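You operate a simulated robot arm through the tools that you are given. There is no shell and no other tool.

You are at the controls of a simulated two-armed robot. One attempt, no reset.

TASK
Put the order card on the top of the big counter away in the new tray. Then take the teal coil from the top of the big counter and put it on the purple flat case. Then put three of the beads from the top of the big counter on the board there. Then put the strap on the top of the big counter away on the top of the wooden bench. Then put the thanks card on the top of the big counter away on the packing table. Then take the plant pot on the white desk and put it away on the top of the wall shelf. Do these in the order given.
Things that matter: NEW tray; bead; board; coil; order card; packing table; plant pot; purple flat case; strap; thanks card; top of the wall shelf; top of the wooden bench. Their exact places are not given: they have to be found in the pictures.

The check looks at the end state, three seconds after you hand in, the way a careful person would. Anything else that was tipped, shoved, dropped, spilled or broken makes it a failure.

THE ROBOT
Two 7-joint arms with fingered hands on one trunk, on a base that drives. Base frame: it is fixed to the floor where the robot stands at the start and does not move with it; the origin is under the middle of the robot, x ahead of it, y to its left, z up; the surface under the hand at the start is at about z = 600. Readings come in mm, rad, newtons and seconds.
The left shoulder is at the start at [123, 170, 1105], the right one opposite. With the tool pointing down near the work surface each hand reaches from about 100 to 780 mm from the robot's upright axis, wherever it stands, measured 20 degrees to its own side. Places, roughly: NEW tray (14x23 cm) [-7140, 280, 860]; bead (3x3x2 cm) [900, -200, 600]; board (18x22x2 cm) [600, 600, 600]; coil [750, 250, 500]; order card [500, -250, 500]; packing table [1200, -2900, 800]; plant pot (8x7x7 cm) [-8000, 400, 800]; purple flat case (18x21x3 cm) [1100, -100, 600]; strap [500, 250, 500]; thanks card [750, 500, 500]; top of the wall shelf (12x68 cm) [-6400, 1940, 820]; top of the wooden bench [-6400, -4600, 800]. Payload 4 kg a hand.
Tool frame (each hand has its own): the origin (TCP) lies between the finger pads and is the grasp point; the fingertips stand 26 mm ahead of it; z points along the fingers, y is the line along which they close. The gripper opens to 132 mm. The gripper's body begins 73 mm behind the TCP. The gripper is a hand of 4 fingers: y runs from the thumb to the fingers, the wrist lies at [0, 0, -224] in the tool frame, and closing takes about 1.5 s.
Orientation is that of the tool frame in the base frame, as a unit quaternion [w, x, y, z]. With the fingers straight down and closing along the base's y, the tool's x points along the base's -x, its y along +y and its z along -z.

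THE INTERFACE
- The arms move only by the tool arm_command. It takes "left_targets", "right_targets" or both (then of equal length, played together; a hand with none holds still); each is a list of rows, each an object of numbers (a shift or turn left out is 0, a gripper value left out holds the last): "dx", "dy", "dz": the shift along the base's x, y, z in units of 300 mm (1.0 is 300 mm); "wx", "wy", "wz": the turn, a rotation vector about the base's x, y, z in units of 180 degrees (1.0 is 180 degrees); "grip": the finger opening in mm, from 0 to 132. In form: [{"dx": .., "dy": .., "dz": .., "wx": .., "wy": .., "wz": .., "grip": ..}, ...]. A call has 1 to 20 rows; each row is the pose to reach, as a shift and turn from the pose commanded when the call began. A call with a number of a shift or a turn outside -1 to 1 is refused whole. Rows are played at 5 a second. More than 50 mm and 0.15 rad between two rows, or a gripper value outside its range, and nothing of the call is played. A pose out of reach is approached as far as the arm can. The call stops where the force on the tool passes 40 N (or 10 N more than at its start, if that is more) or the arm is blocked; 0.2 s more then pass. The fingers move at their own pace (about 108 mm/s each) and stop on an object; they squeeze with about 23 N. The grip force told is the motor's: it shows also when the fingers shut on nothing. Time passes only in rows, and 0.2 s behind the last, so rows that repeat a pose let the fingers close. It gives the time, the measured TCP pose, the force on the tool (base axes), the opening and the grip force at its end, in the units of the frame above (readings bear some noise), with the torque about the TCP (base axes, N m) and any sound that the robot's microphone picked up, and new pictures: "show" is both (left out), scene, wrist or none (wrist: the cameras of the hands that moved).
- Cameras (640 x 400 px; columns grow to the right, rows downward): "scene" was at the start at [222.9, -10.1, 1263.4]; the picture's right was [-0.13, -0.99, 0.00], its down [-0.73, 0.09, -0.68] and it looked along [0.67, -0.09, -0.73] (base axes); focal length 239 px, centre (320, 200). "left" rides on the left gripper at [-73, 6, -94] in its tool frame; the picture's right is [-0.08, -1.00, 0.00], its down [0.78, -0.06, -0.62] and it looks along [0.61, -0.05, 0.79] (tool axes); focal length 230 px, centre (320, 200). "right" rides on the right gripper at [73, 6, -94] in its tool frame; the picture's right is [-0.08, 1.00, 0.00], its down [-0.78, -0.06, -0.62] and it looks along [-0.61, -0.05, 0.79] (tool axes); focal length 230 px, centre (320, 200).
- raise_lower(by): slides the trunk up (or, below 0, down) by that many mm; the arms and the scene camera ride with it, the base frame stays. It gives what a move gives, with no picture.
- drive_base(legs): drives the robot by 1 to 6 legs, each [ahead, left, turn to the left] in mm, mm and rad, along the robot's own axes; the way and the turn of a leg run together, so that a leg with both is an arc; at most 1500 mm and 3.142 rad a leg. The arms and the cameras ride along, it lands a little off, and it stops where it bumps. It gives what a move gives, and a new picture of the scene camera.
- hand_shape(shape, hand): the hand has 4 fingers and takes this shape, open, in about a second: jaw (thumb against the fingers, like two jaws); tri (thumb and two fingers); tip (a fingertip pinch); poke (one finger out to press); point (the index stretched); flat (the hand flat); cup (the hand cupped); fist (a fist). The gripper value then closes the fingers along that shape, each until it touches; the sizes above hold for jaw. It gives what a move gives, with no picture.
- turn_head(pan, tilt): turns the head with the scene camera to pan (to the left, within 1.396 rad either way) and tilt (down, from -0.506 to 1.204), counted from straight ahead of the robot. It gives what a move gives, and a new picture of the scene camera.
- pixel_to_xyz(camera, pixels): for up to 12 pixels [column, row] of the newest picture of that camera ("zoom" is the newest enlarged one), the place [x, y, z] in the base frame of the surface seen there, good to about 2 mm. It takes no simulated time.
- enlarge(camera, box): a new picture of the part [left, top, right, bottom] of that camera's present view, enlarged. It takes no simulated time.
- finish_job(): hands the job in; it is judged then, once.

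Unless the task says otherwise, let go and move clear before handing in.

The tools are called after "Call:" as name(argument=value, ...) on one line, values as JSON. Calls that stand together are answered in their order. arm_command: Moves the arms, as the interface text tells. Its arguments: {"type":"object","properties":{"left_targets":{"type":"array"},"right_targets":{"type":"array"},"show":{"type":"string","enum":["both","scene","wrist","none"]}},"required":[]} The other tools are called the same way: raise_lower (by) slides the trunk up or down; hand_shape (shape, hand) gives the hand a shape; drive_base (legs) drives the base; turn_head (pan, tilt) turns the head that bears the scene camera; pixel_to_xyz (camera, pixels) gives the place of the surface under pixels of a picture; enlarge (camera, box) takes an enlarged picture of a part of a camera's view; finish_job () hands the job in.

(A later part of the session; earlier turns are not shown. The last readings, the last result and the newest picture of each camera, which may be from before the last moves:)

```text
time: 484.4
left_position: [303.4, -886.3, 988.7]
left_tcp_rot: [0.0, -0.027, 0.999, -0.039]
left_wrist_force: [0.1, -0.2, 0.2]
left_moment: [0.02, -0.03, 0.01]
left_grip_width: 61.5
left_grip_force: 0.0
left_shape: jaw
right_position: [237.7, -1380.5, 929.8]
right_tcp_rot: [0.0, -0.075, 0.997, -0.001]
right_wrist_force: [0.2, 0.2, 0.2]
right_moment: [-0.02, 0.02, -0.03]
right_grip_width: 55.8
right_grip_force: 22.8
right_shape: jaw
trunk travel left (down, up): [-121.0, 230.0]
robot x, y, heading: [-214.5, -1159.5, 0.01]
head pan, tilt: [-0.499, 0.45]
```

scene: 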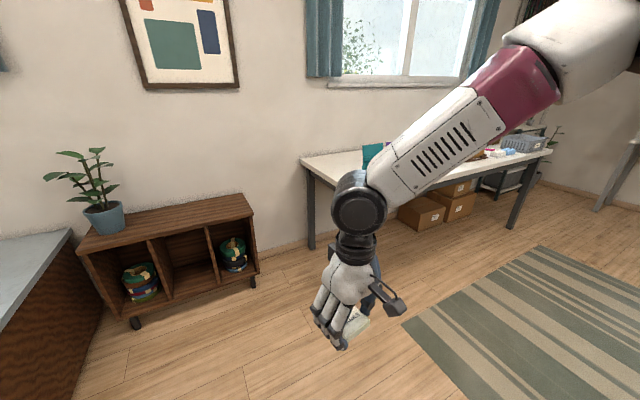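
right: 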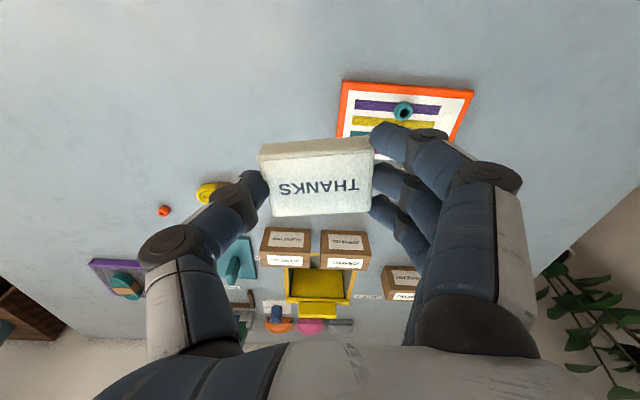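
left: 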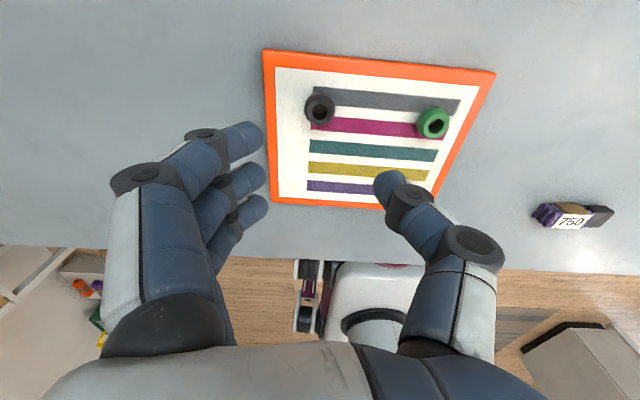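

The packing table is the white one by the wall at (300–550, 150–230). I'll slide right along the floor to face it and look.

Call:
drive_base(legs=[[0, -1300, -0.01]])

Call:
turn_head(pan=0.0, tilt=0.45)

```text
time: 496.1
left_position: [312.9, -2200.0, 988.7]
left_tcp_rot: [0.0, -0.022, 0.999, -0.038]
left_wrist_force: [1.2, -0.3, 0.3]
left_moment: [0.01, 0.01, 0.02]
left_grip_width: 61.5
left_grip_force: 0.0
left_shape: jaw
right_position: [243.7, -2694.5, 930.1]
right_tcp_rot: [0.001, -0.069, 0.998, -0.002]
right_wrist_force: [-0.1, 0.3, -0.4]
right_moment: [0.04, 0.01, -0.02]
right_grip_width: 56.1
right_grip_force: 23.1
right_shape: jaw
trunk travel left (down, up): [-121.0, 230.0]
robot x, y, heading: [-211.1, -2463.9, -0.004]
head pan, tilt: [-0.499, 0.45]
```

scene: 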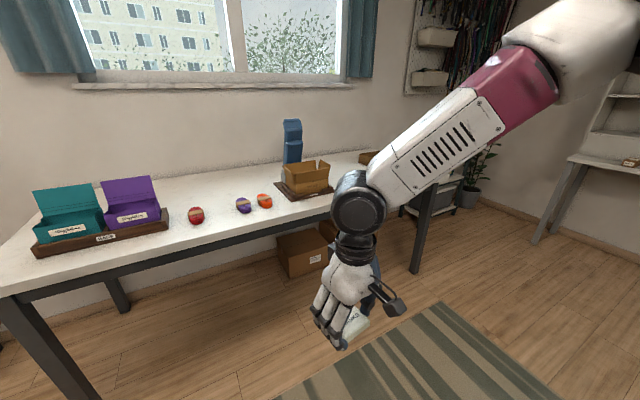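

```text
time: 497.1
left_position: [312.1, -2201.4, 988.6]
left_tcp_rot: [-0.001, -0.022, 0.999, -0.039]
left_wrist_force: [-0.6, 0.9, -0.3]
left_moment: [0.04, -0.01, 0.0]
left_grip_width: 61.5
left_grip_force: 0.0
left_shape: jaw
right_position: [242.6, -2692.9, 929.0]
right_tcp_rot: [0.001, -0.069, 0.998, -0.001]
right_wrist_force: [-0.5, -0.9, 0.4]
right_moment: [-0.03, 0.02, -0.02]
right_grip_width: 56.0
right_grip_force: 22.7
right_shape: jaw
trunk travel left (down, up): [-121.0, 230.0]
robot x, y, heading: [-209.8, -2467.8, 0.006]
head pan, tilt: [0.0, 0.45]
```

scene: 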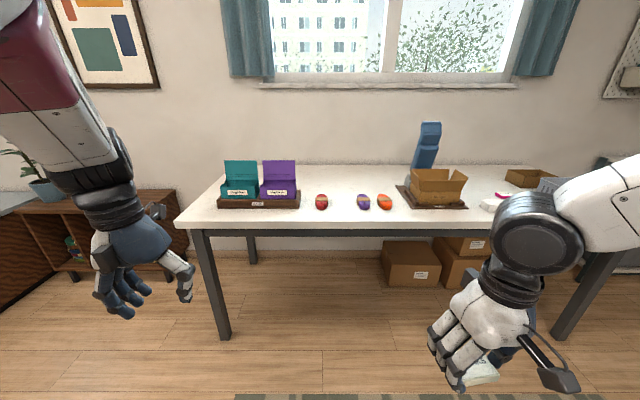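

Call:
pixel_to_xyz(camera="scene", pixels=[[200, 222], [320, 220], [420, 222], [340, 210], [345, 190], [320, 202], [363, 202], [240, 205], [300, 205], [222, 335], [340, 180], [437, 205]])

Call:
enlarge(camera="scene", box=[180, 120, 580, 250])

```text
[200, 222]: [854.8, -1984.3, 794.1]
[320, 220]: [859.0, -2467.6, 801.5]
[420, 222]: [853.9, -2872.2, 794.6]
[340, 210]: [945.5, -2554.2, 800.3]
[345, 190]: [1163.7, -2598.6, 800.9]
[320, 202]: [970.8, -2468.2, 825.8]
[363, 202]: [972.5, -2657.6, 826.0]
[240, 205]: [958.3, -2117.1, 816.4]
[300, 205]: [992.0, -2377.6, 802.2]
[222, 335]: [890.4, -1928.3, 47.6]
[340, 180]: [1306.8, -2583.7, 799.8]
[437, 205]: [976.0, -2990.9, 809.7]
```

```text
1.60 times, centred on (380, 185) of scene
```

zoom: 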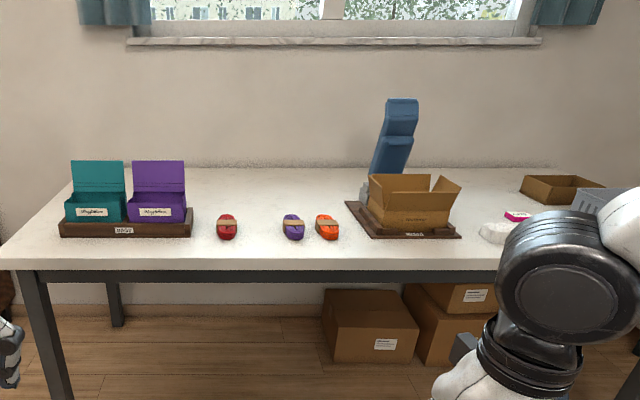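

The packing table's top is at z≈800 with its front edge at x≈850. I'd use the free spot around (1110,-2560), but my left hand rides over the two open boxes, so I'll check their heights first.

Call:
pixel_to_xyz(camera="scene", pixels=[[240, 162], [278, 162], [258, 170], [296, 165], [224, 165], [240, 183], [278, 183], [428, 125], [437, 172], [463, 175], [300, 190], [218, 205]])

```text
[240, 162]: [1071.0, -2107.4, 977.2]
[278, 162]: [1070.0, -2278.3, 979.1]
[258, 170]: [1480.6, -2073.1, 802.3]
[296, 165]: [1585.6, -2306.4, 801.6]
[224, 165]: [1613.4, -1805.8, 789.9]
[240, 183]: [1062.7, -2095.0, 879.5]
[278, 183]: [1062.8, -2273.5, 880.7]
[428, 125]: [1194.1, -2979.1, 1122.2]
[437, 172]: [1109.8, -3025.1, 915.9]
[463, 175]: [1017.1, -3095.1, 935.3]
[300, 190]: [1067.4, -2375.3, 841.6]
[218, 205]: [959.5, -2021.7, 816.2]
```

The open lids reach z≈985 at x≈1068. I'll draw the left hand in so it stays in front of them, then drive to about (480,-2400).

Call:
arm_command(left_targets=[{"dx": -0.1, "dz": -0.04}, {"dx": -0.2, "dz": -0.08}, {"dx": -0.3, "dz": -0.14}, {"dx": -0.4, "dz": -0.2}, {"dx": -0.42, "dz": -0.22}], show="none")

Call:
drive_base(legs=[[0, 67, 0], [690, 0, 0]])

Call:
turn_head(pan=-0.1, tilt=0.75)

```text
time: 498.3
left_position: [188.7, -2195.4, 909.2]
left_tcp_rot: [-0.001, -0.04, 0.997, -0.072]
left_wrist_force: [-0.6, 0.2, -0.6]
left_moment: [0.03, 0.04, 0.04]
left_grip_width: 61.7
left_grip_force: 0.1
left_shape: jaw
left hand out of reach, approached as far as the arm can: row 2, 3, 4, 5
right_position: [242.7, -2694.6, 929.9]
right_tcp_rot: [0.001, -0.069, 0.998, -0.002]
right_wrist_force: [0.0, 0.6, -0.4]
right_moment: [-0.01, -0.02, -0.02]
right_grip_width: 55.9
right_grip_force: 22.9
right_shape: jaw
trunk travel left (down, up): [-121.0, 230.0]
robot x, y, heading: [-209.5, -2466.2, 0.0]
head pan, tilt: [0.0, 0.45]
```

```text
time: 502.9
left_position: [879.1, -2128.1, 910.0]
left_tcp_rot: [0.0, -0.039, 0.997, -0.073]
left_wrist_force: [0.1, 0.8, 0.0]
left_moment: [-0.01, 0.02, -0.04]
left_grip_width: 61.7
left_grip_force: 0.1
left_shape: jaw
right_position: [932.7, -2624.6, 930.3]
right_tcp_rot: [0.001, -0.07, 0.998, -0.002]
right_wrist_force: [0.5, 0.4, 0.1]
right_moment: [-0.01, 0.0, -0.02]
right_grip_width: 56.0
right_grip_force: 22.7
right_shape: jaw
trunk travel left (down, up): [-121.0, 230.0]
robot x, y, heading: [475.8, -2397.1, 0.005]
head pan, tilt: [0.0, 0.45]
```

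scene: 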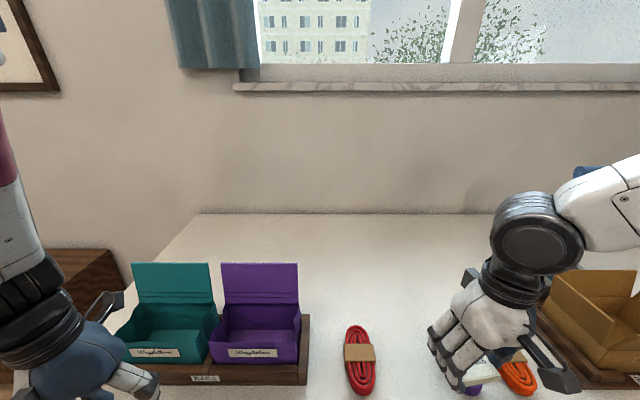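

```text
time: 503.7
left_position: [879.9, -2126.7, 909.5]
left_tcp_rot: [0.0, -0.042, 0.996, -0.076]
left_wrist_force: [0.2, 0.5, -1.2]
left_moment: [0.02, 0.03, 0.03]
left_grip_width: 61.6
left_grip_force: 0.1
left_shape: jaw
right_position: [932.2, -2625.2, 930.1]
right_tcp_rot: [0.0, -0.07, 0.998, -0.002]
right_wrist_force: [0.6, -0.3, -0.7]
right_moment: [0.0, 0.02, -0.01]
right_grip_width: 56.0
right_grip_force: 23.0
right_shape: jaw
trunk travel left (down, up): [-121.0, 230.0]
robot x, y, heading: [477.0, -2396.7, 0.004]
head pan, tilt: [-0.099, 0.75]
```

scene: 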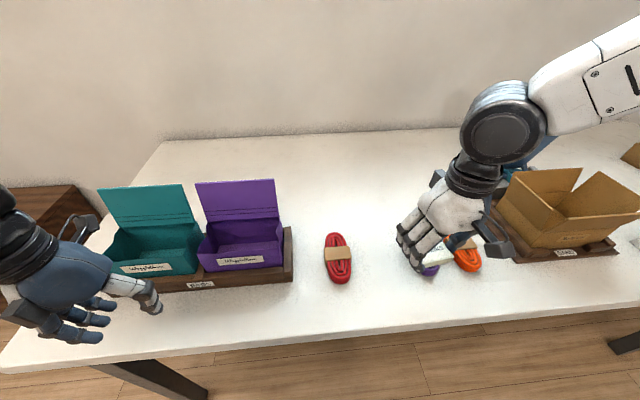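

The table's middle behind the coils is bare. I'll measure the free spot around (370,195) and the coil edges.

Call:
pixel_to_xyz(camera="scene", pixels=[[370, 195], [350, 195], [390, 195], [370, 175], [338, 236], [345, 282], [352, 258], [432, 270], [370, 240], [380, 210]])

```text
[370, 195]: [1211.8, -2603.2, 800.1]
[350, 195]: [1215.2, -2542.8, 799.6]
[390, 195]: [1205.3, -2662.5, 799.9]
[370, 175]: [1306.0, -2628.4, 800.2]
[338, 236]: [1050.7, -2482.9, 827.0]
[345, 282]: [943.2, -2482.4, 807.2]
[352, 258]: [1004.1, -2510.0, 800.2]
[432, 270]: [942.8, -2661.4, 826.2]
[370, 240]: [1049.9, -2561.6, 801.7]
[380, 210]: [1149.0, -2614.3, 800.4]
```

The red coil ends at x≈1050, and all beyond is free, so I'll set the card at (1125,-2575). I move over it first.

Call:
arm_command(right_targets=[{"dx": 0.13, "dy": 0.033}, {"dx": 0.26, "dy": 0.067}, {"dx": 0.39, "dy": 0.1}, {"dx": 0.52, "dy": 0.133}, {"dx": 0.643, "dy": 0.167}, {"dx": 0.643, "dy": 0.167, "dz": -0.12}, {"dx": 0.643, "dy": 0.167, "dz": -0.2}, {"dx": 0.643, "dy": 0.167, "dz": -0.2}])

```text
time: 505.5
left_position: [878.8, -2128.2, 910.8]
left_tcp_rot: [0.0, -0.042, 0.996, -0.076]
left_wrist_force: [0.3, -0.8, 0.0]
left_moment: [-0.02, -0.02, -0.03]
left_grip_width: 61.5
left_grip_force: 0.0
left_shape: jaw
right_position: [1124.0, -2576.2, 870.2]
right_tcp_rot: [0.001, -0.069, 0.998, -0.003]
right_wrist_force: [-1.2, -0.1, -0.4]
right_moment: [-0.01, 0.0, 0.0]
right_grip_width: 56.0
right_grip_force: 22.8
right_shape: jaw
trunk travel left (down, up): [-121.0, 230.0]
robot x, y, heading: [476.0, -2397.7, 0.001]
head pan, tilt: [-0.099, 0.75]
```

scene: 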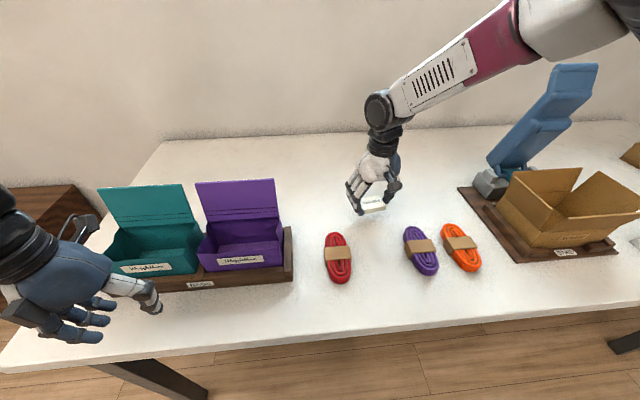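
right: 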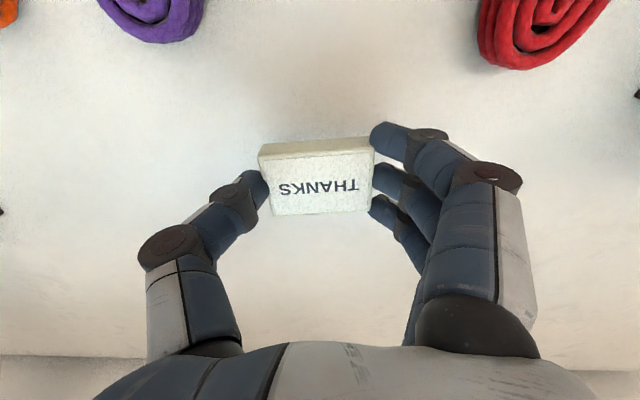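

Clear table under the card. I'll lower to z≈833 and then probe.

Call:
arm_command(right_targets=[{"dz": -0.06}, {"dz": -0.1}, {"dz": -0.122}, {"dz": -0.13}, {"dz": -0.133}, {"dz": -0.133}], show="none")

```text
time: 506.9
left_position: [879.1, -2127.3, 911.2]
left_tcp_rot: [0.0, -0.041, 0.996, -0.076]
left_wrist_force: [-0.5, -0.1, -0.4]
left_moment: [0.0, 0.02, 0.0]
left_grip_width: 61.6
left_grip_force: 0.0
left_shape: jaw
right_position: [1125.6, -2575.5, 830.1]
right_tcp_rot: [0.001, -0.07, 0.998, -0.002]
right_wrist_force: [-0.1, 0.2, 1.2]
right_moment: [0.0, 0.01, 0.01]
right_grip_width: 55.8
right_grip_force: 22.7
right_shape: jaw
trunk travel left (down, up): [-121.0, 230.0]
robot x, y, heading: [476.8, -2397.6, 0.003]
head pan, tilt: [-0.099, 0.75]
```

At z=830 the reading is 1.2 N upward, about contact. I'll go half a millimetre more, release and rise.

Call:
arm_command(right_targets=[{"dz": -0.003}, {"dz": -0.003, "grip": 63}, {"dz": -0.003, "grip": 72}, {"dz": -0.003, "grip": 76}, {"dz": -0.003, "grip": 76}, {"dz": 0.03, "grip": 76}, {"dz": 0.12, "grip": 76}, {"dz": 0.26, "grip": 76}, {"dz": 0.36, "grip": 76}, {"dz": 0.36, "grip": 76}])

```text
time: 509.1
left_position: [880.1, -2129.5, 908.8]
left_tcp_rot: [-0.001, -0.041, 0.996, -0.076]
left_wrist_force: [0.5, -0.1, -0.6]
left_moment: [0.03, 0.01, 0.03]
left_grip_width: 61.7
left_grip_force: 0.1
left_shape: jaw
right_position: [1124.7, -2574.5, 938.4]
right_tcp_rot: [0.002, -0.07, 0.998, -0.002]
right_wrist_force: [-0.1, -0.7, -0.4]
right_moment: [-0.05, -0.02, 0.01]
right_grip_width: 75.2
right_grip_force: 0.1
right_shape: jaw
trunk travel left (down, up): [-121.0, 230.0]
robot x, y, heading: [478.5, -2398.9, 0.001]
head pan, tilt: [-0.099, 0.75]
```

scene: 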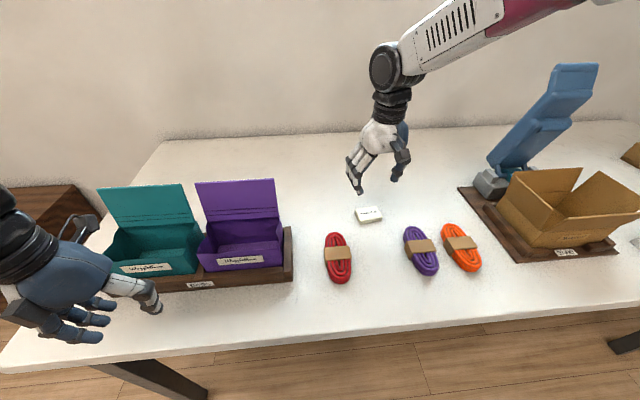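
right: 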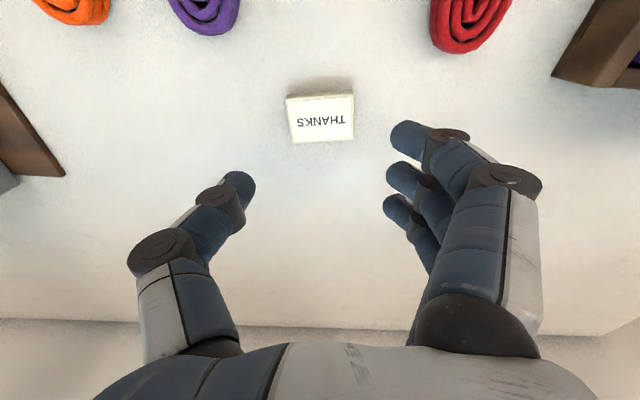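

The thanks card lies on the packing table, released. Last is the plant pot: I'll draw the right hand back and return to the aisle by the known way.

Call:
arm_command(right_targets=[{"dx": -0.14, "dy": -0.02}, {"dx": -0.28, "dy": -0.05}, {"dx": -0.42, "dy": -0.08}, {"dx": -0.56, "dy": -0.12}, {"dx": -0.66, "dy": -0.15}], show="none")

Call:
drive_base(legs=[[-700, 0, 0], [0, 1100, 0], [0, 1100, 0], [0, 1060, 0]])

```text
time: 510.3
left_position: [880.2, -2127.8, 909.2]
left_tcp_rot: [-0.001, -0.04, 0.996, -0.075]
left_wrist_force: [0.4, -0.2, 0.1]
left_moment: [-0.04, -0.03, -0.03]
left_grip_width: 61.5
left_grip_force: 0.1
left_shape: jaw
right_position: [925.6, -2619.5, 938.8]
right_tcp_rot: [0.002, -0.07, 0.998, -0.003]
right_wrist_force: [-0.4, 0.6, 0.6]
right_moment: [0.02, 0.0, 0.01]
right_grip_width: 75.4
right_grip_force: 0.0
right_shape: jaw
trunk travel left (down, up): [-121.0, 230.0]
robot x, y, heading: [479.0, -2397.6, 0.007]
head pan, tilt: [-0.099, 0.75]
```

```text
time: 542.3
left_position: [185.3, 1113.7, 909.1]
left_tcp_rot: [-0.001, -0.038, 0.996, -0.076]
left_wrist_force: [-0.7, 0.0, 0.0]
left_moment: [-0.01, -0.01, 0.03]
left_grip_width: 61.4
left_grip_force: 0.0
left_shape: jaw
right_position: [227.5, 621.9, 939.1]
right_tcp_rot: [0.001, -0.066, 0.998, -0.002]
right_wrist_force: [0.1, -0.4, -0.3]
right_moment: [-0.04, -0.02, 0.01]
right_grip_width: 75.4
right_grip_force: 0.0
right_shape: jaw
trunk travel left (down, up): [-121.0, 230.0]
robot x, y, heading: [-217.7, 846.2, -0.002]
head pan, tilt: [-0.099, 0.75]
```

scene: 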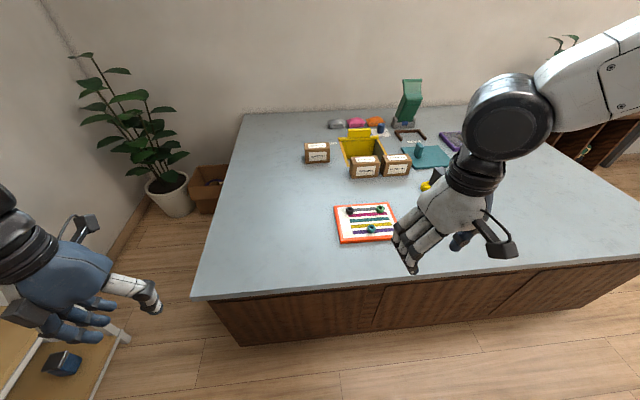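

Back at (-218,846) with everything on the counter in order. I'll turn round and drive down the aisle.

Call:
drive_base(legs=[[0, 0, 1.57], [0, 0, 1.575], [1400, 0, 0], [1400, 0, 0], [1400, 0, 0], [1200, 0, 0]])

Call:
turn_head(pan=0.3, tilt=0.4)

```text
time: 575.9
left_position: [-6057.5, 783.0, 909.8]
left_tcp_rot: [-0.076, 0.997, 0.02, 0.001]
left_wrist_force: [0.8, 0.7, 1.0]
left_moment: [-0.05, -0.01, -0.01]
left_grip_width: 61.4
left_grip_force: 0.0
left_shape: jaw
right_position: [-6083.3, 1275.1, 938.8]
right_tcp_rot: [-0.002, 0.999, 0.05, -0.001]
right_wrist_force: [-0.3, 0.8, -1.2]
right_moment: [-0.01, -0.01, -0.03]
right_grip_width: 75.5
right_grip_force: 0.1
right_shape: jaw
trunk travel left (down, up): [-121.0, 230.0]
robot x, y, heading: [-5643.9, 1034.8, 3.105]
head pan, tilt: [-0.099, 0.75]
```

scene: 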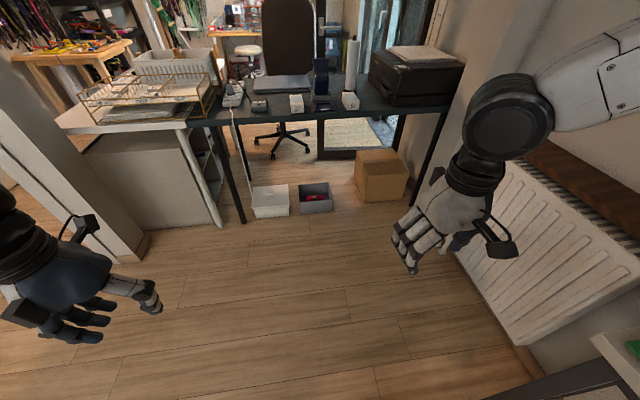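

```text
time: 576.8
left_position: [-6056.9, 784.9, 909.2]
left_tcp_rot: [-0.077, 0.997, 0.021, 0.002]
left_wrist_force: [0.4, 0.1, 0.2]
left_moment: [0.01, 0.0, 0.02]
left_grip_width: 61.4
left_grip_force: 0.0
left_shape: jaw
right_position: [-6083.4, 1275.3, 938.0]
right_tcp_rot: [-0.003, 0.999, 0.048, -0.001]
right_wrist_force: [0.4, 0.8, 0.3]
right_moment: [0.05, 0.04, -0.01]
right_grip_width: 75.4
right_grip_force: 0.1
right_shape: jaw
trunk travel left (down, up): [-121.0, 230.0]
robot x, y, heading: [-5641.8, 1037.5, 3.102]
head pan, tilt: [0.3, 0.4]
```

scene: 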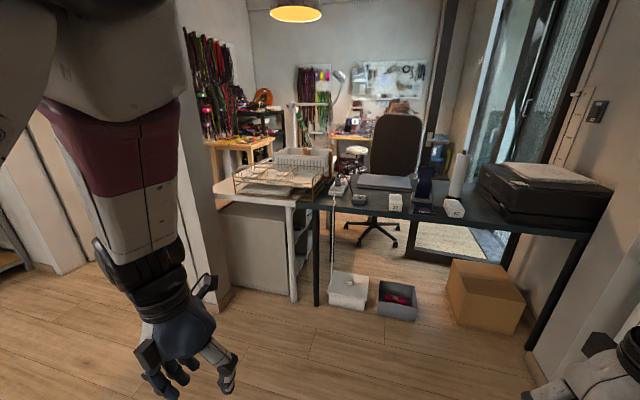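

I drifted to y≈1037 but all is clear. I'll correct the heading and slide left (−y) to look through the opening beside the wall end, toward the desk's far end.

Call:
drive_base(legs=[[0, 800, 0.037], [0, 850, 0]])

Call:
turn_head(pan=0.0, tilt=0.4)

```text
time: 591.7
left_position: [-6081.5, -890.2, 910.3]
left_tcp_rot: [-0.077, 0.996, 0.034, 0.001]
left_wrist_force: [0.7, -0.1, 0.0]
left_moment: [0.03, 0.01, 0.03]
left_grip_width: 61.5
left_grip_force: 0.1
left_shape: jaw
right_position: [-6121.9, -397.6, 937.8]
right_tcp_rot: [-0.002, 0.998, 0.062, 0.0]
right_wrist_force: [0.0, -0.3, 0.3]
right_moment: [-0.05, 0.0, 0.02]
right_grip_width: 75.5
right_grip_force: 0.1
right_shape: jaw
trunk travel left (down, up): [-121.0, 230.0]
robot x, y, heading: [-5676.9, -625.0, 3.133]
head pan, tilt: [0.3, 0.4]
```

scene: 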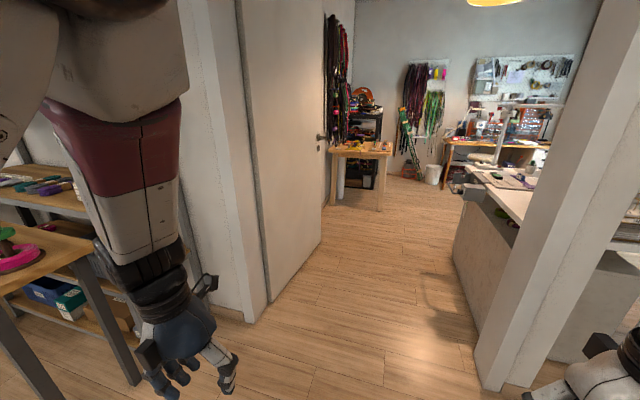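

```text
time: 592.5
left_position: [-6081.6, -889.4, 910.3]
left_tcp_rot: [-0.077, 0.996, 0.034, 0.001]
left_wrist_force: [-0.4, 0.5, 0.0]
left_moment: [0.03, -0.02, -0.05]
left_grip_width: 61.6
left_grip_force: 0.0
left_shape: jaw
right_position: [-6121.9, -397.8, 939.0]
right_tcp_rot: [-0.003, 0.998, 0.063, -0.001]
right_wrist_force: [-0.5, -0.3, -0.8]
right_moment: [-0.02, 0.01, -0.01]
right_grip_width: 75.3
right_grip_force: 0.0
right_shape: jaw
trunk travel left (down, up): [-121.0, 230.0]
robot x, y, heading: [-5673.6, -624.2, 3.13]
head pan, tilt: [0.0, 0.4]
```

scene: 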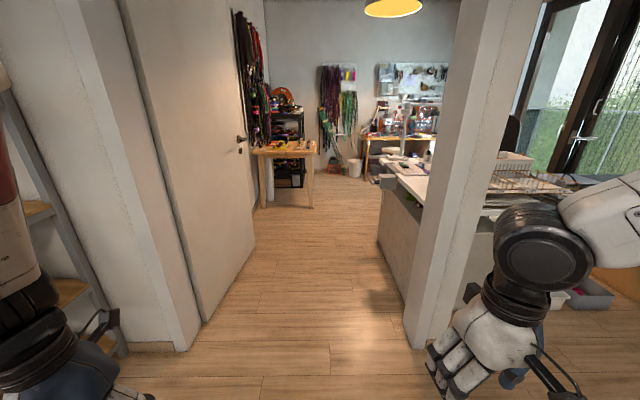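

There's a doorway: an open door leaf on the left from (205,320) to (255,245), and the pillar on the right at (405,345). I'll measure the gap.

Call:
pixel_to_xyz(camera="scene", pixels=[[186, 350], [207, 318], [254, 247], [405, 340], [412, 349], [380, 243], [405, 280], [313, 205], [258, 205], [330, 180], [380, 185], [250, 150]])

Call:
enlarge(camera="scene", box=[230, 60, 470, 260])

```text
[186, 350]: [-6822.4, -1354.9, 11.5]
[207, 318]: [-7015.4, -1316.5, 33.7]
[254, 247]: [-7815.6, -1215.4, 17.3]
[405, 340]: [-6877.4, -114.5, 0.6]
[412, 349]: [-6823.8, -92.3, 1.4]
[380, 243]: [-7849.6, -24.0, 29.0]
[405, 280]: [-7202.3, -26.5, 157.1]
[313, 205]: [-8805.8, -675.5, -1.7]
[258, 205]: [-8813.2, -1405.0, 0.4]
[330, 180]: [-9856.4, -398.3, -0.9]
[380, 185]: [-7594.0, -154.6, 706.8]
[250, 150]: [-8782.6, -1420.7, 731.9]
```

```text
2.00 times, centred on (350, 160) of scene
```

zoom: 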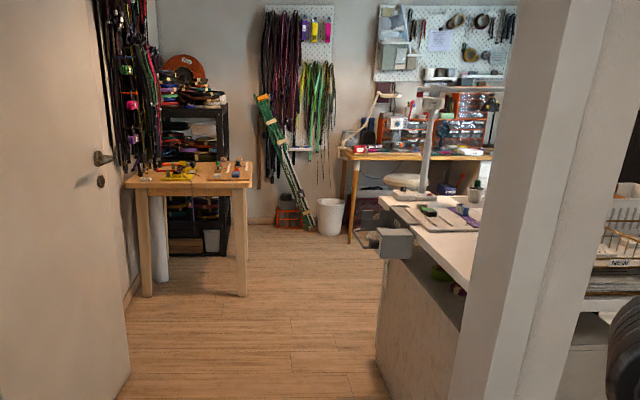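

The doorway is about 1100 mm clear (door leaf at y≈−1215, pillar at y≈−100), and a grey clamp juts from the desk at (-7594,-155,707). I'll line up at y≈−685 and go in carefully.

Call:
drive_base(legs=[[0, 60, 0.01], [1100, 0, 0]])

Call:
turn_head(pan=-0.4, tilt=0.45)

```text
time: 599.0
left_position: [-7183.4, -963.3, 909.8]
left_tcp_rot: [-0.077, 0.996, 0.045, 0.0]
left_wrist_force: [0.2, -0.4, -0.2]
left_moment: [-0.02, -0.02, -0.01]
left_grip_width: 61.7
left_grip_force: 0.1
left_shape: jaw
right_position: [-7234.1, -472.8, 939.6]
right_tcp_rot: [-0.002, 0.997, 0.074, -0.001]
right_wrist_force: [-0.1, 0.2, 0.1]
right_moment: [-0.01, -0.01, 0.01]
right_grip_width: 75.1
right_grip_force: 0.1
right_shape: jaw
trunk travel left (down, up): [-121.0, 230.0]
robot x, y, heading: [-6783.6, -690.4, -3.128]
head pan, tilt: [0.0, 0.4]
```

scene: 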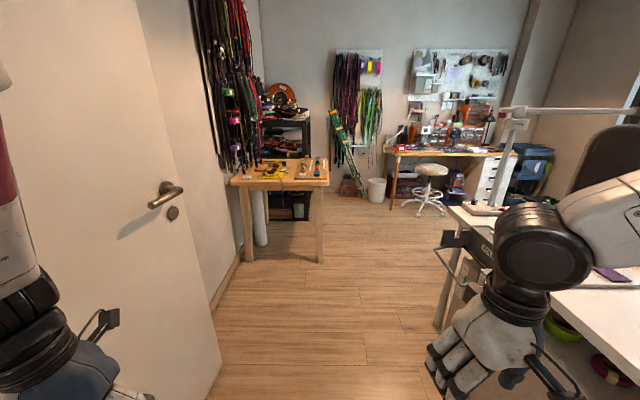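

```text
time: 599.9
left_position: [-7183.6, -962.7, 909.9]
left_tcp_rot: [-0.078, 0.996, 0.046, -0.001]
left_wrist_force: [-0.3, 0.5, 0.8]
left_moment: [-0.03, 0.01, 0.01]
left_grip_width: 61.6
left_grip_force: 0.1
left_shape: jaw
right_position: [-7232.7, -472.1, 938.8]
right_tcp_rot: [-0.003, 0.997, 0.073, -0.002]
right_wrist_force: [0.4, 0.4, 0.6]
right_moment: [0.0, 0.03, 0.01]
right_grip_width: 75.5
right_grip_force: 0.0
right_shape: jaw
trunk travel left (down, up): [-121.0, 230.0]
robot x, y, heading: [-6782.0, -691.2, -3.13]
head pan, tilt: [-0.4, 0.45]
```

scene: 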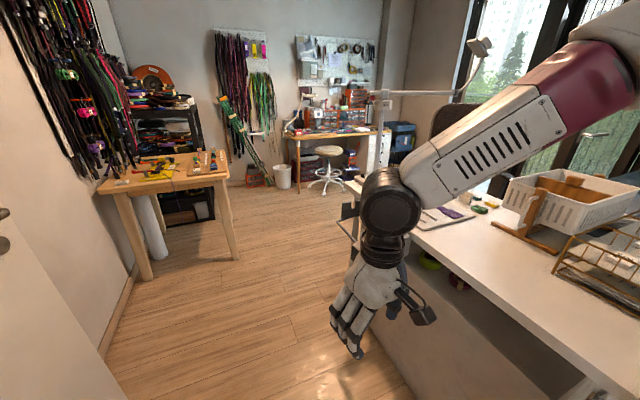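

The white desk is close on my right. I'll measure its edge, the clamp and the space beyond its far end.

Call:
pixel_to_xyz(camera="scene", pixels=[[345, 184], [350, 212], [352, 195], [470, 300], [590, 390], [420, 235], [283, 185], [325, 190], [300, 175], [232, 255], [355, 260], [355, 230]])

Call:
enlarge(camera="scene", box=[270, 100, 450, 260])

```text
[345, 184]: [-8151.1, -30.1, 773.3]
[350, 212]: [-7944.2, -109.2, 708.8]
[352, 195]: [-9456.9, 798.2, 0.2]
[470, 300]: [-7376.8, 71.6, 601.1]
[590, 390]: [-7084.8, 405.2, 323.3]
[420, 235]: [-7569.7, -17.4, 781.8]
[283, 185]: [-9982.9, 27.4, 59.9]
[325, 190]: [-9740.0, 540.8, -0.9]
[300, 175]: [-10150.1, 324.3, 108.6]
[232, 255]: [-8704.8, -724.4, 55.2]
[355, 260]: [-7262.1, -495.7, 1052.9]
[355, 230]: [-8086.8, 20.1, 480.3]
```

```text
2.50 times, centred on (360, 180) of scene
```

zoom: 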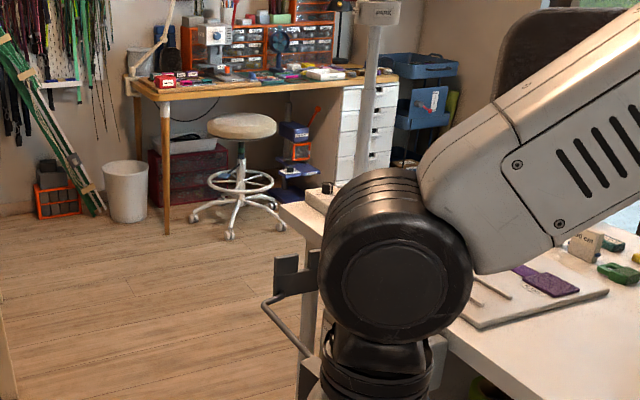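

The far end of the desk is at x≈−8151 with open floor beyond. There's a lamp near that corner at (378,150)–(480,45); I'll locate it precisely.

Call:
pixel_to_xyz(camera="scene", pixels=[[373, 160], [378, 140], [383, 110], [385, 97], [420, 93], [455, 93], [460, 80], [478, 48], [358, 184], [352, 178], [340, 180], [366, 180]])

Call:
enlarge(camera="scene", box=[330, 30, 510, 210])

```text
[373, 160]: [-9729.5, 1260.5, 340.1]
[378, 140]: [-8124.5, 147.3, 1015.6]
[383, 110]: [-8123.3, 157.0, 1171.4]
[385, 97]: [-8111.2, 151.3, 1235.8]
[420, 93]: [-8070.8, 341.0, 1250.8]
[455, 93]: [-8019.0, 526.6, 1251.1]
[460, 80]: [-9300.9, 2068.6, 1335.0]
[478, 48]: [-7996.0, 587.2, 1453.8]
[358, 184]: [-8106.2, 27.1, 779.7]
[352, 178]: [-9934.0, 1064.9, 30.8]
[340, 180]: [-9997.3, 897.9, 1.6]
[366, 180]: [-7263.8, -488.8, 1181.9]
```

```text
2.22 times, centred on (420, 120) of scene
```

zoom: 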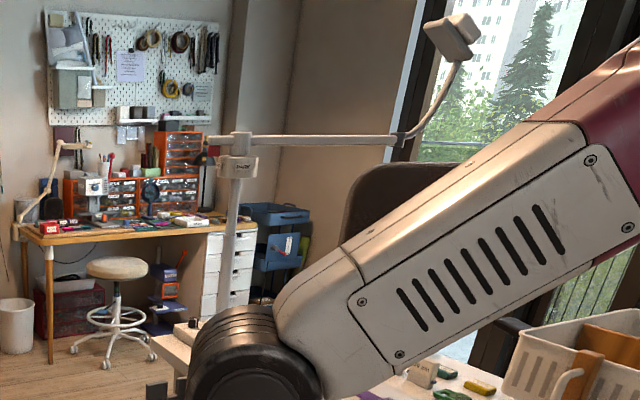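

The stand's post is at (-8123,150) and its overhead arm runs at z≈1251 to (-8019,527), above the pot. Before choosing a standing place I'll check my own body's forward extent by looking down.

Call:
turn_head(pan=0.0, tilt=1.2)

Call:
pixel_to_xyz(camera="scene", pixels=[[320, 240], [320, 260], [320, 280], [320, 300], [320, 340], [320, 380], [200, 300], [440, 300], [100, 300], [540, 300], [320, 220], [320, 200]])

```text
time: 601.0
left_position: [-7183.9, -963.1, 910.6]
left_tcp_rot: [-0.077, 0.996, 0.045, 0.0]
left_wrist_force: [0.3, 0.1, -0.2]
left_moment: [0.0, 0.0, -0.01]
left_grip_width: 61.7
left_grip_force: 0.1
left_shape: jaw
right_position: [-7234.0, -472.7, 938.1]
right_tcp_rot: [-0.003, 0.997, 0.073, 0.0]
right_wrist_force: [0.1, -0.1, -0.3]
right_moment: [0.0, 0.01, -0.03]
right_grip_width: 75.8
right_grip_force: 0.0
right_shape: jaw
trunk travel left (down, up): [-121.0, 230.0]
robot x, y, heading: [-6786.9, -692.7, -3.128]
head pan, tilt: [0.0, 1.201]
```

scene: 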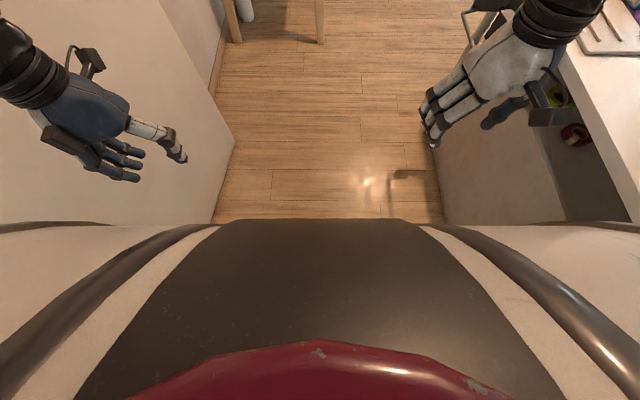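

```text
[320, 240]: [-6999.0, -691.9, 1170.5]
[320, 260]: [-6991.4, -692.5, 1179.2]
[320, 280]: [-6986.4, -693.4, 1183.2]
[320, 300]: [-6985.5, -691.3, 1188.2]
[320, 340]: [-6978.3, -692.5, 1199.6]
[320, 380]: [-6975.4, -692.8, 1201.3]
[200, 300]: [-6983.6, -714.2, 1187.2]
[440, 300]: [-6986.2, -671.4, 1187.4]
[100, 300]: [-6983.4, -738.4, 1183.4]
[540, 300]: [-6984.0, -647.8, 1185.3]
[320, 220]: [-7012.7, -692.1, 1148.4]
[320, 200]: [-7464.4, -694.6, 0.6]
```

My body's forward extent is fine. The pot is best reached from beyond the desk's far end, clear of the stand's post, with the left hand. I'll drive on, shift slightly right, and look again.

Call:
drive_base(legs=[[1230, 0, 0], [0, -270, 0]])

Call:
turn_head(pan=-0.7, tilt=0.5)

```text
time: 609.8
left_position: [-8420.7, -714.0, 910.0]
left_tcp_rot: [-0.077, 0.996, 0.05, -0.001]
left_wrist_force: [0.1, -0.5, -0.2]
left_moment: [0.0, 0.02, -0.02]
left_grip_width: 61.4
left_grip_force: 0.0
left_shape: jaw
right_position: [-8476.0, -223.5, 939.1]
right_tcp_rot: [-0.002, 0.997, 0.077, -0.001]
right_wrist_force: [-0.4, -1.0, 0.3]
right_moment: [0.01, -0.04, 0.04]
right_grip_width: 75.7
right_grip_force: 0.0
right_shape: jaw
trunk travel left (down, up): [-121.0, 230.0]
robot x, y, heading: [-8022.0, -440.4, -3.128]
head pan, tilt: [0.0, 1.201]
```

scene: 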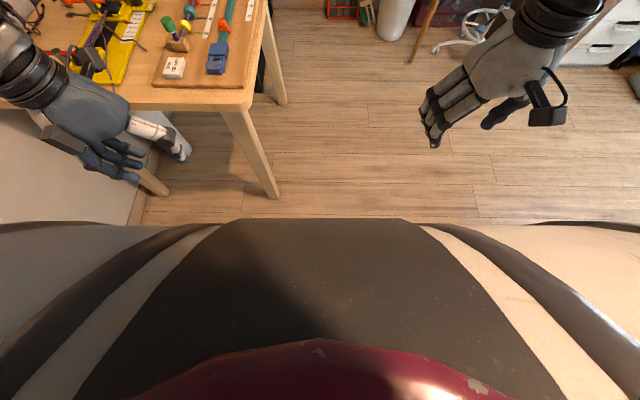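

```text
time: 610.9
left_position: [-8421.1, -714.3, 910.0]
left_tcp_rot: [-0.078, 0.996, 0.049, 0.0]
left_wrist_force: [0.4, 0.2, -0.1]
left_moment: [0.03, -0.02, -0.01]
left_grip_width: 61.6
left_grip_force: 0.1
left_shape: jaw
right_position: [-8474.9, -223.4, 938.7]
right_tcp_rot: [-0.003, 0.997, 0.077, -0.001]
right_wrist_force: [-0.3, -0.3, -0.2]
right_moment: [0.0, -0.01, -0.01]
right_grip_width: 75.1
right_grip_force: 0.0
right_shape: jaw
trunk travel left (down, up): [-121.0, 230.0]
robot x, y, heading: [-8018.5, -433.3, -3.123]
head pan, tilt: [-0.7, 0.499]
```

scene: 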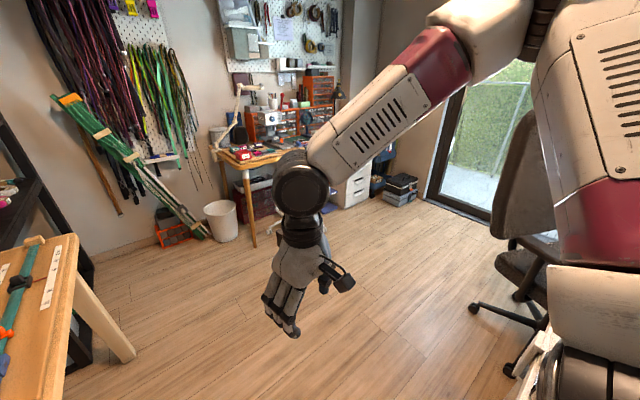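

The light wooden table's edge is near on my left, and the floor past the desk is open. I'll measure the table corner, legs, and the chair.

Call:
pixel_to_xyz(camera="scene", pixels=[[130, 358], [75, 238], [60, 330], [75, 290], [480, 310], [510, 370], [400, 300], [300, 370], [220, 240], [480, 230], [545, 350], [420, 370]])

Call:
turn_head(pan=-1.39, tilt=0.6)

```text
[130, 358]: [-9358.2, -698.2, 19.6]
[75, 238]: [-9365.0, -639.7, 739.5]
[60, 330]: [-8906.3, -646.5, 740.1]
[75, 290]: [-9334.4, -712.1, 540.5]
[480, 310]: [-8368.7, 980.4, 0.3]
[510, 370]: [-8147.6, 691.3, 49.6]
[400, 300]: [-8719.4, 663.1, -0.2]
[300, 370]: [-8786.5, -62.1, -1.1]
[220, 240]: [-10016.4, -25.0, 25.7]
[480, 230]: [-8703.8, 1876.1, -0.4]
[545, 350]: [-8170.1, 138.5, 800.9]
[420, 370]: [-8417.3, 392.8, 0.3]
```

```text
time: 611.9
left_position: [-8421.1, -714.1, 910.5]
left_tcp_rot: [-0.077, 0.996, 0.05, 0.0]
left_wrist_force: [0.6, -0.1, -1.2]
left_moment: [-0.01, 0.02, -0.04]
left_grip_width: 61.4
left_grip_force: 0.1
left_shape: jaw
right_position: [-8476.1, -223.7, 939.3]
right_tcp_rot: [-0.002, 0.997, 0.078, -0.002]
right_wrist_force: [-0.6, 0.0, -0.5]
right_moment: [-0.02, 0.03, 0.01]
right_grip_width: 75.4
right_grip_force: 0.0
right_shape: jaw
trunk travel left (down, up): [-121.0, 230.0]
robot x, y, heading: [-8023.9, -437.6, -3.123]
head pan, tilt: [-1.389, 0.6]
```

scene: 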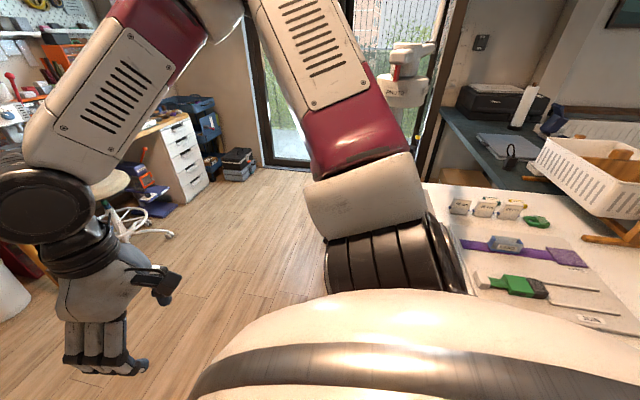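

My right upper arm rises steeply here, so the elbow may be high. I'll measure points along the arm to know its height relative to the overhead stand.

Call:
pixel_to_xyz(camera="scene", pixels=[[370, 220], [340, 130], [310, 60], [280, 15], [215, 15], [170, 40], [110, 110], [40, 200], [90, 280], [405, 90], [405, 60], [440, 200]])

Call:
turn_head(pan=-1.1, tilt=0.0)

```text
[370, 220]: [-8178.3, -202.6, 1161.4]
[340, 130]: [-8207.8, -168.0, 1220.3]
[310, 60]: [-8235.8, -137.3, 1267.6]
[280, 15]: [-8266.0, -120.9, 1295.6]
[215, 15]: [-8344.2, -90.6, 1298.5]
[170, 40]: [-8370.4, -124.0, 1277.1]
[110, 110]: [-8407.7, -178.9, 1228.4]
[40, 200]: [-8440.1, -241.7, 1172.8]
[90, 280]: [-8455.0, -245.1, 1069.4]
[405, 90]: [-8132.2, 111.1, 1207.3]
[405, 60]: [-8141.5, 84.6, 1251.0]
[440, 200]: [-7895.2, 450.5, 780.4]
```

```text
time: 612.9
left_position: [-8420.3, -713.9, 909.4]
left_tcp_rot: [-0.076, 0.996, 0.05, -0.001]
left_wrist_force: [0.0, 0.1, 0.3]
left_moment: [0.0, 0.0, 0.0]
left_grip_width: 61.6
left_grip_force: 0.0
left_shape: jaw
right_position: [-8476.0, -223.3, 939.2]
right_tcp_rot: [-0.002, 0.997, 0.078, -0.001]
right_wrist_force: [-0.7, -0.4, 0.2]
right_moment: [0.01, -0.05, 0.02]
right_grip_width: 75.6
right_grip_force: 0.0
right_shape: jaw
trunk travel left (down, up): [-121.0, 230.0]
robot x, y, heading: [-8022.7, -432.0, -3.122]
head pan, tilt: [-1.1, 0.0]
```

scene: 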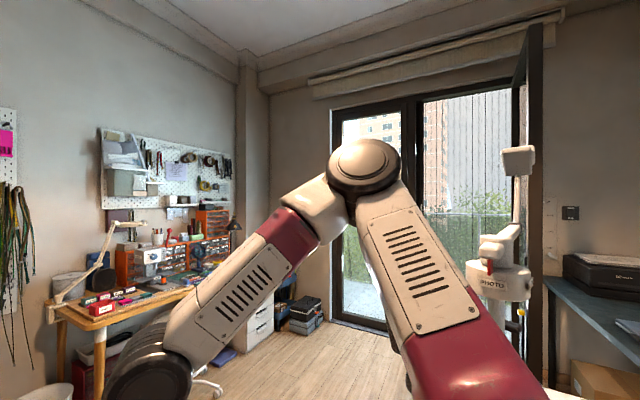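

The elbow rides high (z≈1340), so I must keep it away from the stand's arm at z≈1251. I'll go past the desk's end with clearance, slide across at x≈−8790, and turn there to face the pot from the far side.

Call:
drive_base(legs=[[280, 0, 0], [0, -105, 0], [490, 0, 0]])

Call:
turn_head(pan=-0.9, tilt=0.5)

```text
time: 618.6
left_position: [-9193.7, -623.5, 909.8]
left_tcp_rot: [-0.076, 0.996, 0.05, 0.0]
left_wrist_force: [0.4, 0.1, 0.3]
left_moment: [-0.01, 0.01, 0.04]
left_grip_width: 61.5
left_grip_force: 0.0
left_shape: jaw
right_position: [-9248.6, -133.0, 938.6]
right_tcp_rot: [-0.002, 0.997, 0.078, -0.001]
right_wrist_force: [0.0, -0.4, -0.5]
right_moment: [0.01, 0.0, 0.0]
right_grip_width: 75.2
right_grip_force: 0.1
right_shape: jaw
trunk travel left (down, up): [-121.0, 230.0]
robot x, y, heading: [-8796.9, -345.5, -3.123]
head pan, tilt: [-1.1, 0.0]
```

scene: 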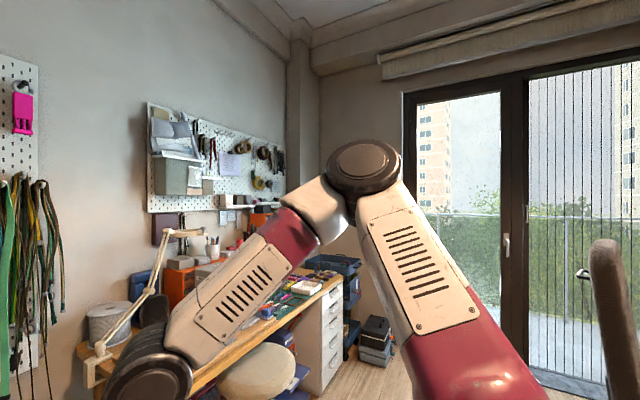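

```text
time: 619.5
left_position: [-9193.9, -622.6, 909.6]
left_tcp_rot: [-0.077, 0.996, 0.049, -0.001]
left_wrist_force: [-0.4, 1.2, 0.0]
left_moment: [0.03, 0.0, -0.02]
left_grip_width: 61.4
left_grip_force: 0.0
left_shape: jaw
right_position: [-9248.8, -132.9, 938.2]
right_tcp_rot: [-0.003, 0.997, 0.077, -0.001]
right_wrist_force: [-0.1, -0.6, 0.4]
right_moment: [-0.03, 0.03, 0.02]
right_grip_width: 75.4
right_grip_force: 0.0
right_shape: jaw
trunk travel left (down, up): [-121.0, 230.0]
robot x, y, heading: [-8796.9, -344.6, -3.12]
head pan, tilt: [-0.901, 0.499]
```

scene: 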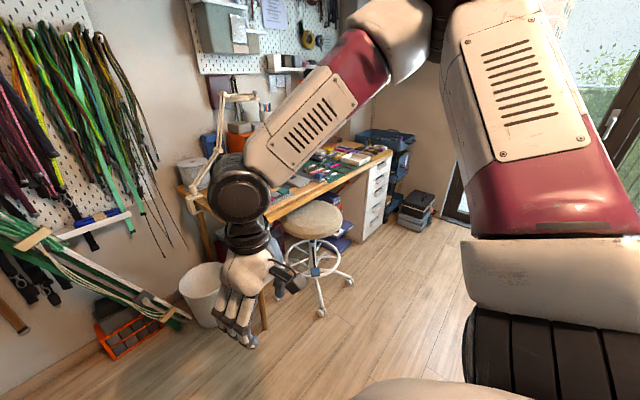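

The back desk and stool are ahead on my right. I'll measure them before sliding across.

Call:
pixel_to_xyz(camera="scene", pixels=[[315, 222], [320, 312], [350, 280], [195, 195], [270, 218], [390, 155], [264, 320], [240, 97], [205, 290], [255, 100], [185, 185], [300, 180]])

```text
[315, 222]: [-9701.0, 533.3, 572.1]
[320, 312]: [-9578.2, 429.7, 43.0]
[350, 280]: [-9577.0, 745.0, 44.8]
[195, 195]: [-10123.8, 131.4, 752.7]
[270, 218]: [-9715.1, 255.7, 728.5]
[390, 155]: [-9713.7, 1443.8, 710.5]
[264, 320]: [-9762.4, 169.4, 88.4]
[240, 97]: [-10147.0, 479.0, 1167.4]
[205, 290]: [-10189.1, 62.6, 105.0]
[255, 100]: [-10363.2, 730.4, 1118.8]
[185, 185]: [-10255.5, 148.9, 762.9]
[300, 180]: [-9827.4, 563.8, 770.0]
```

The stool stays beyond x≈−9577, so turning at (-8800,260) has room all round. I'll slide across and turn to face the desk.

Call:
drive_base(legs=[[0, -600, 0], [0, 0, -1.58], [0, 0, -1.58]])

Call:
turn_head(pan=0.0, tilt=0.5)

```text
time: 632.9
left_position: [-8407.6, 526.5, 909.8]
left_tcp_rot: [0.0, -0.042, 0.996, -0.077]
left_wrist_force: [0.1, 0.3, -0.3]
left_moment: [-0.01, -0.04, 0.03]
left_grip_width: 61.8
left_grip_force: 0.0
left_shape: jaw
right_position: [-8357.2, 36.2, 938.4]
right_tcp_rot: [0.001, -0.072, 0.997, -0.003]
right_wrist_force: [-0.2, 0.2, -0.5]
right_moment: [-0.01, 0.03, -0.01]
right_grip_width: 75.4
right_grip_force: 0.1
right_shape: jaw
trunk travel left (down, up): [-121.0, 230.0]
robot x, y, heading: [-8807.1, 256.2, -0.001]
head pan, tilt: [-0.901, 0.499]
```

scene: 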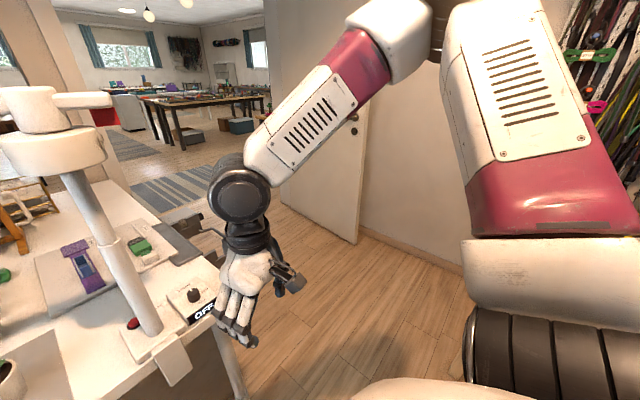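

```text
time: 634.1
left_position: [-8406.7, 526.2, 910.9]
left_tcp_rot: [0.0, -0.044, 0.996, -0.078]
left_wrist_force: [0.3, 0.1, 0.0]
left_moment: [0.03, -0.01, -0.03]
left_grip_width: 61.6
left_grip_force: 0.0
left_shape: jaw
right_position: [-8357.3, 36.0, 938.3]
right_tcp_rot: [0.0, -0.072, 0.997, -0.001]
right_wrist_force: [-0.9, 0.1, 0.0]
right_moment: [-0.01, -0.03, -0.03]
right_grip_width: 75.5
right_grip_force: 0.1
right_shape: jaw
trunk travel left (down, up): [-121.0, 230.0]
robot x, y, heading: [-8806.7, 258.8, 0.0]
head pan, tilt: [0.0, 0.499]
```

scene: 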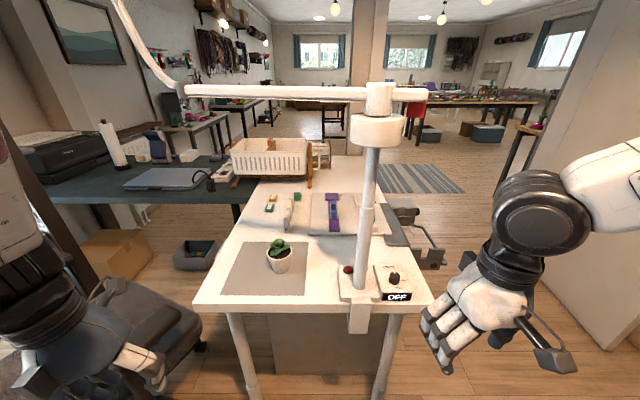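

Now I see the pot at (279,257) on a grey mat, with the photo stand's post at (368,200) and its arm running above at row ≈92. I'll measure everything precisely.

Call:
enlarge(camera="scene", box=[210, 220, 350, 310])

Call:
pixel_to_xyz(camera="scene", pixels=[[279, 265], [267, 253], [290, 252], [279, 240], [279, 272], [195, 307], [425, 303], [200, 92], [300, 92], [370, 92], [130, 35], [368, 240]])

```text
4.44 times, centred on (280, 265) of scene
```

zoom: 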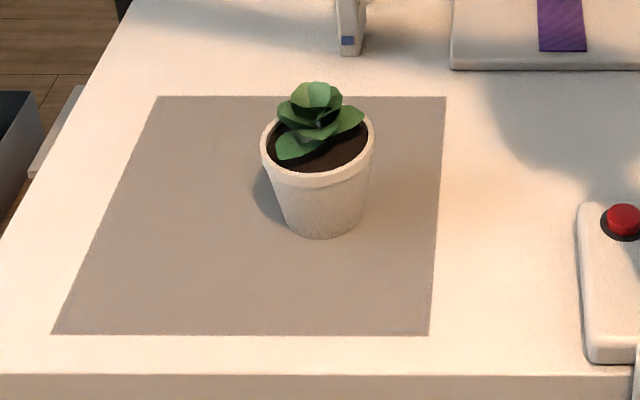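

```text
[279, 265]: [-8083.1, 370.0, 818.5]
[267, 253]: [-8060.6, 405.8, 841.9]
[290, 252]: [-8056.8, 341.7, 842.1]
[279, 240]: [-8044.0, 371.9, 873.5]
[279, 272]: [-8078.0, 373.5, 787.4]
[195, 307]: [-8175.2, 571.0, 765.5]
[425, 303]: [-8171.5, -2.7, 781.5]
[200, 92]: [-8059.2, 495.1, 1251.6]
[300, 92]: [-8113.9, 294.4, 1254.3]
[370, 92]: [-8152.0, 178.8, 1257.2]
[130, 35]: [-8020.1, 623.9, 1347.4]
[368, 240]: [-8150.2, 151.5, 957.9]
```

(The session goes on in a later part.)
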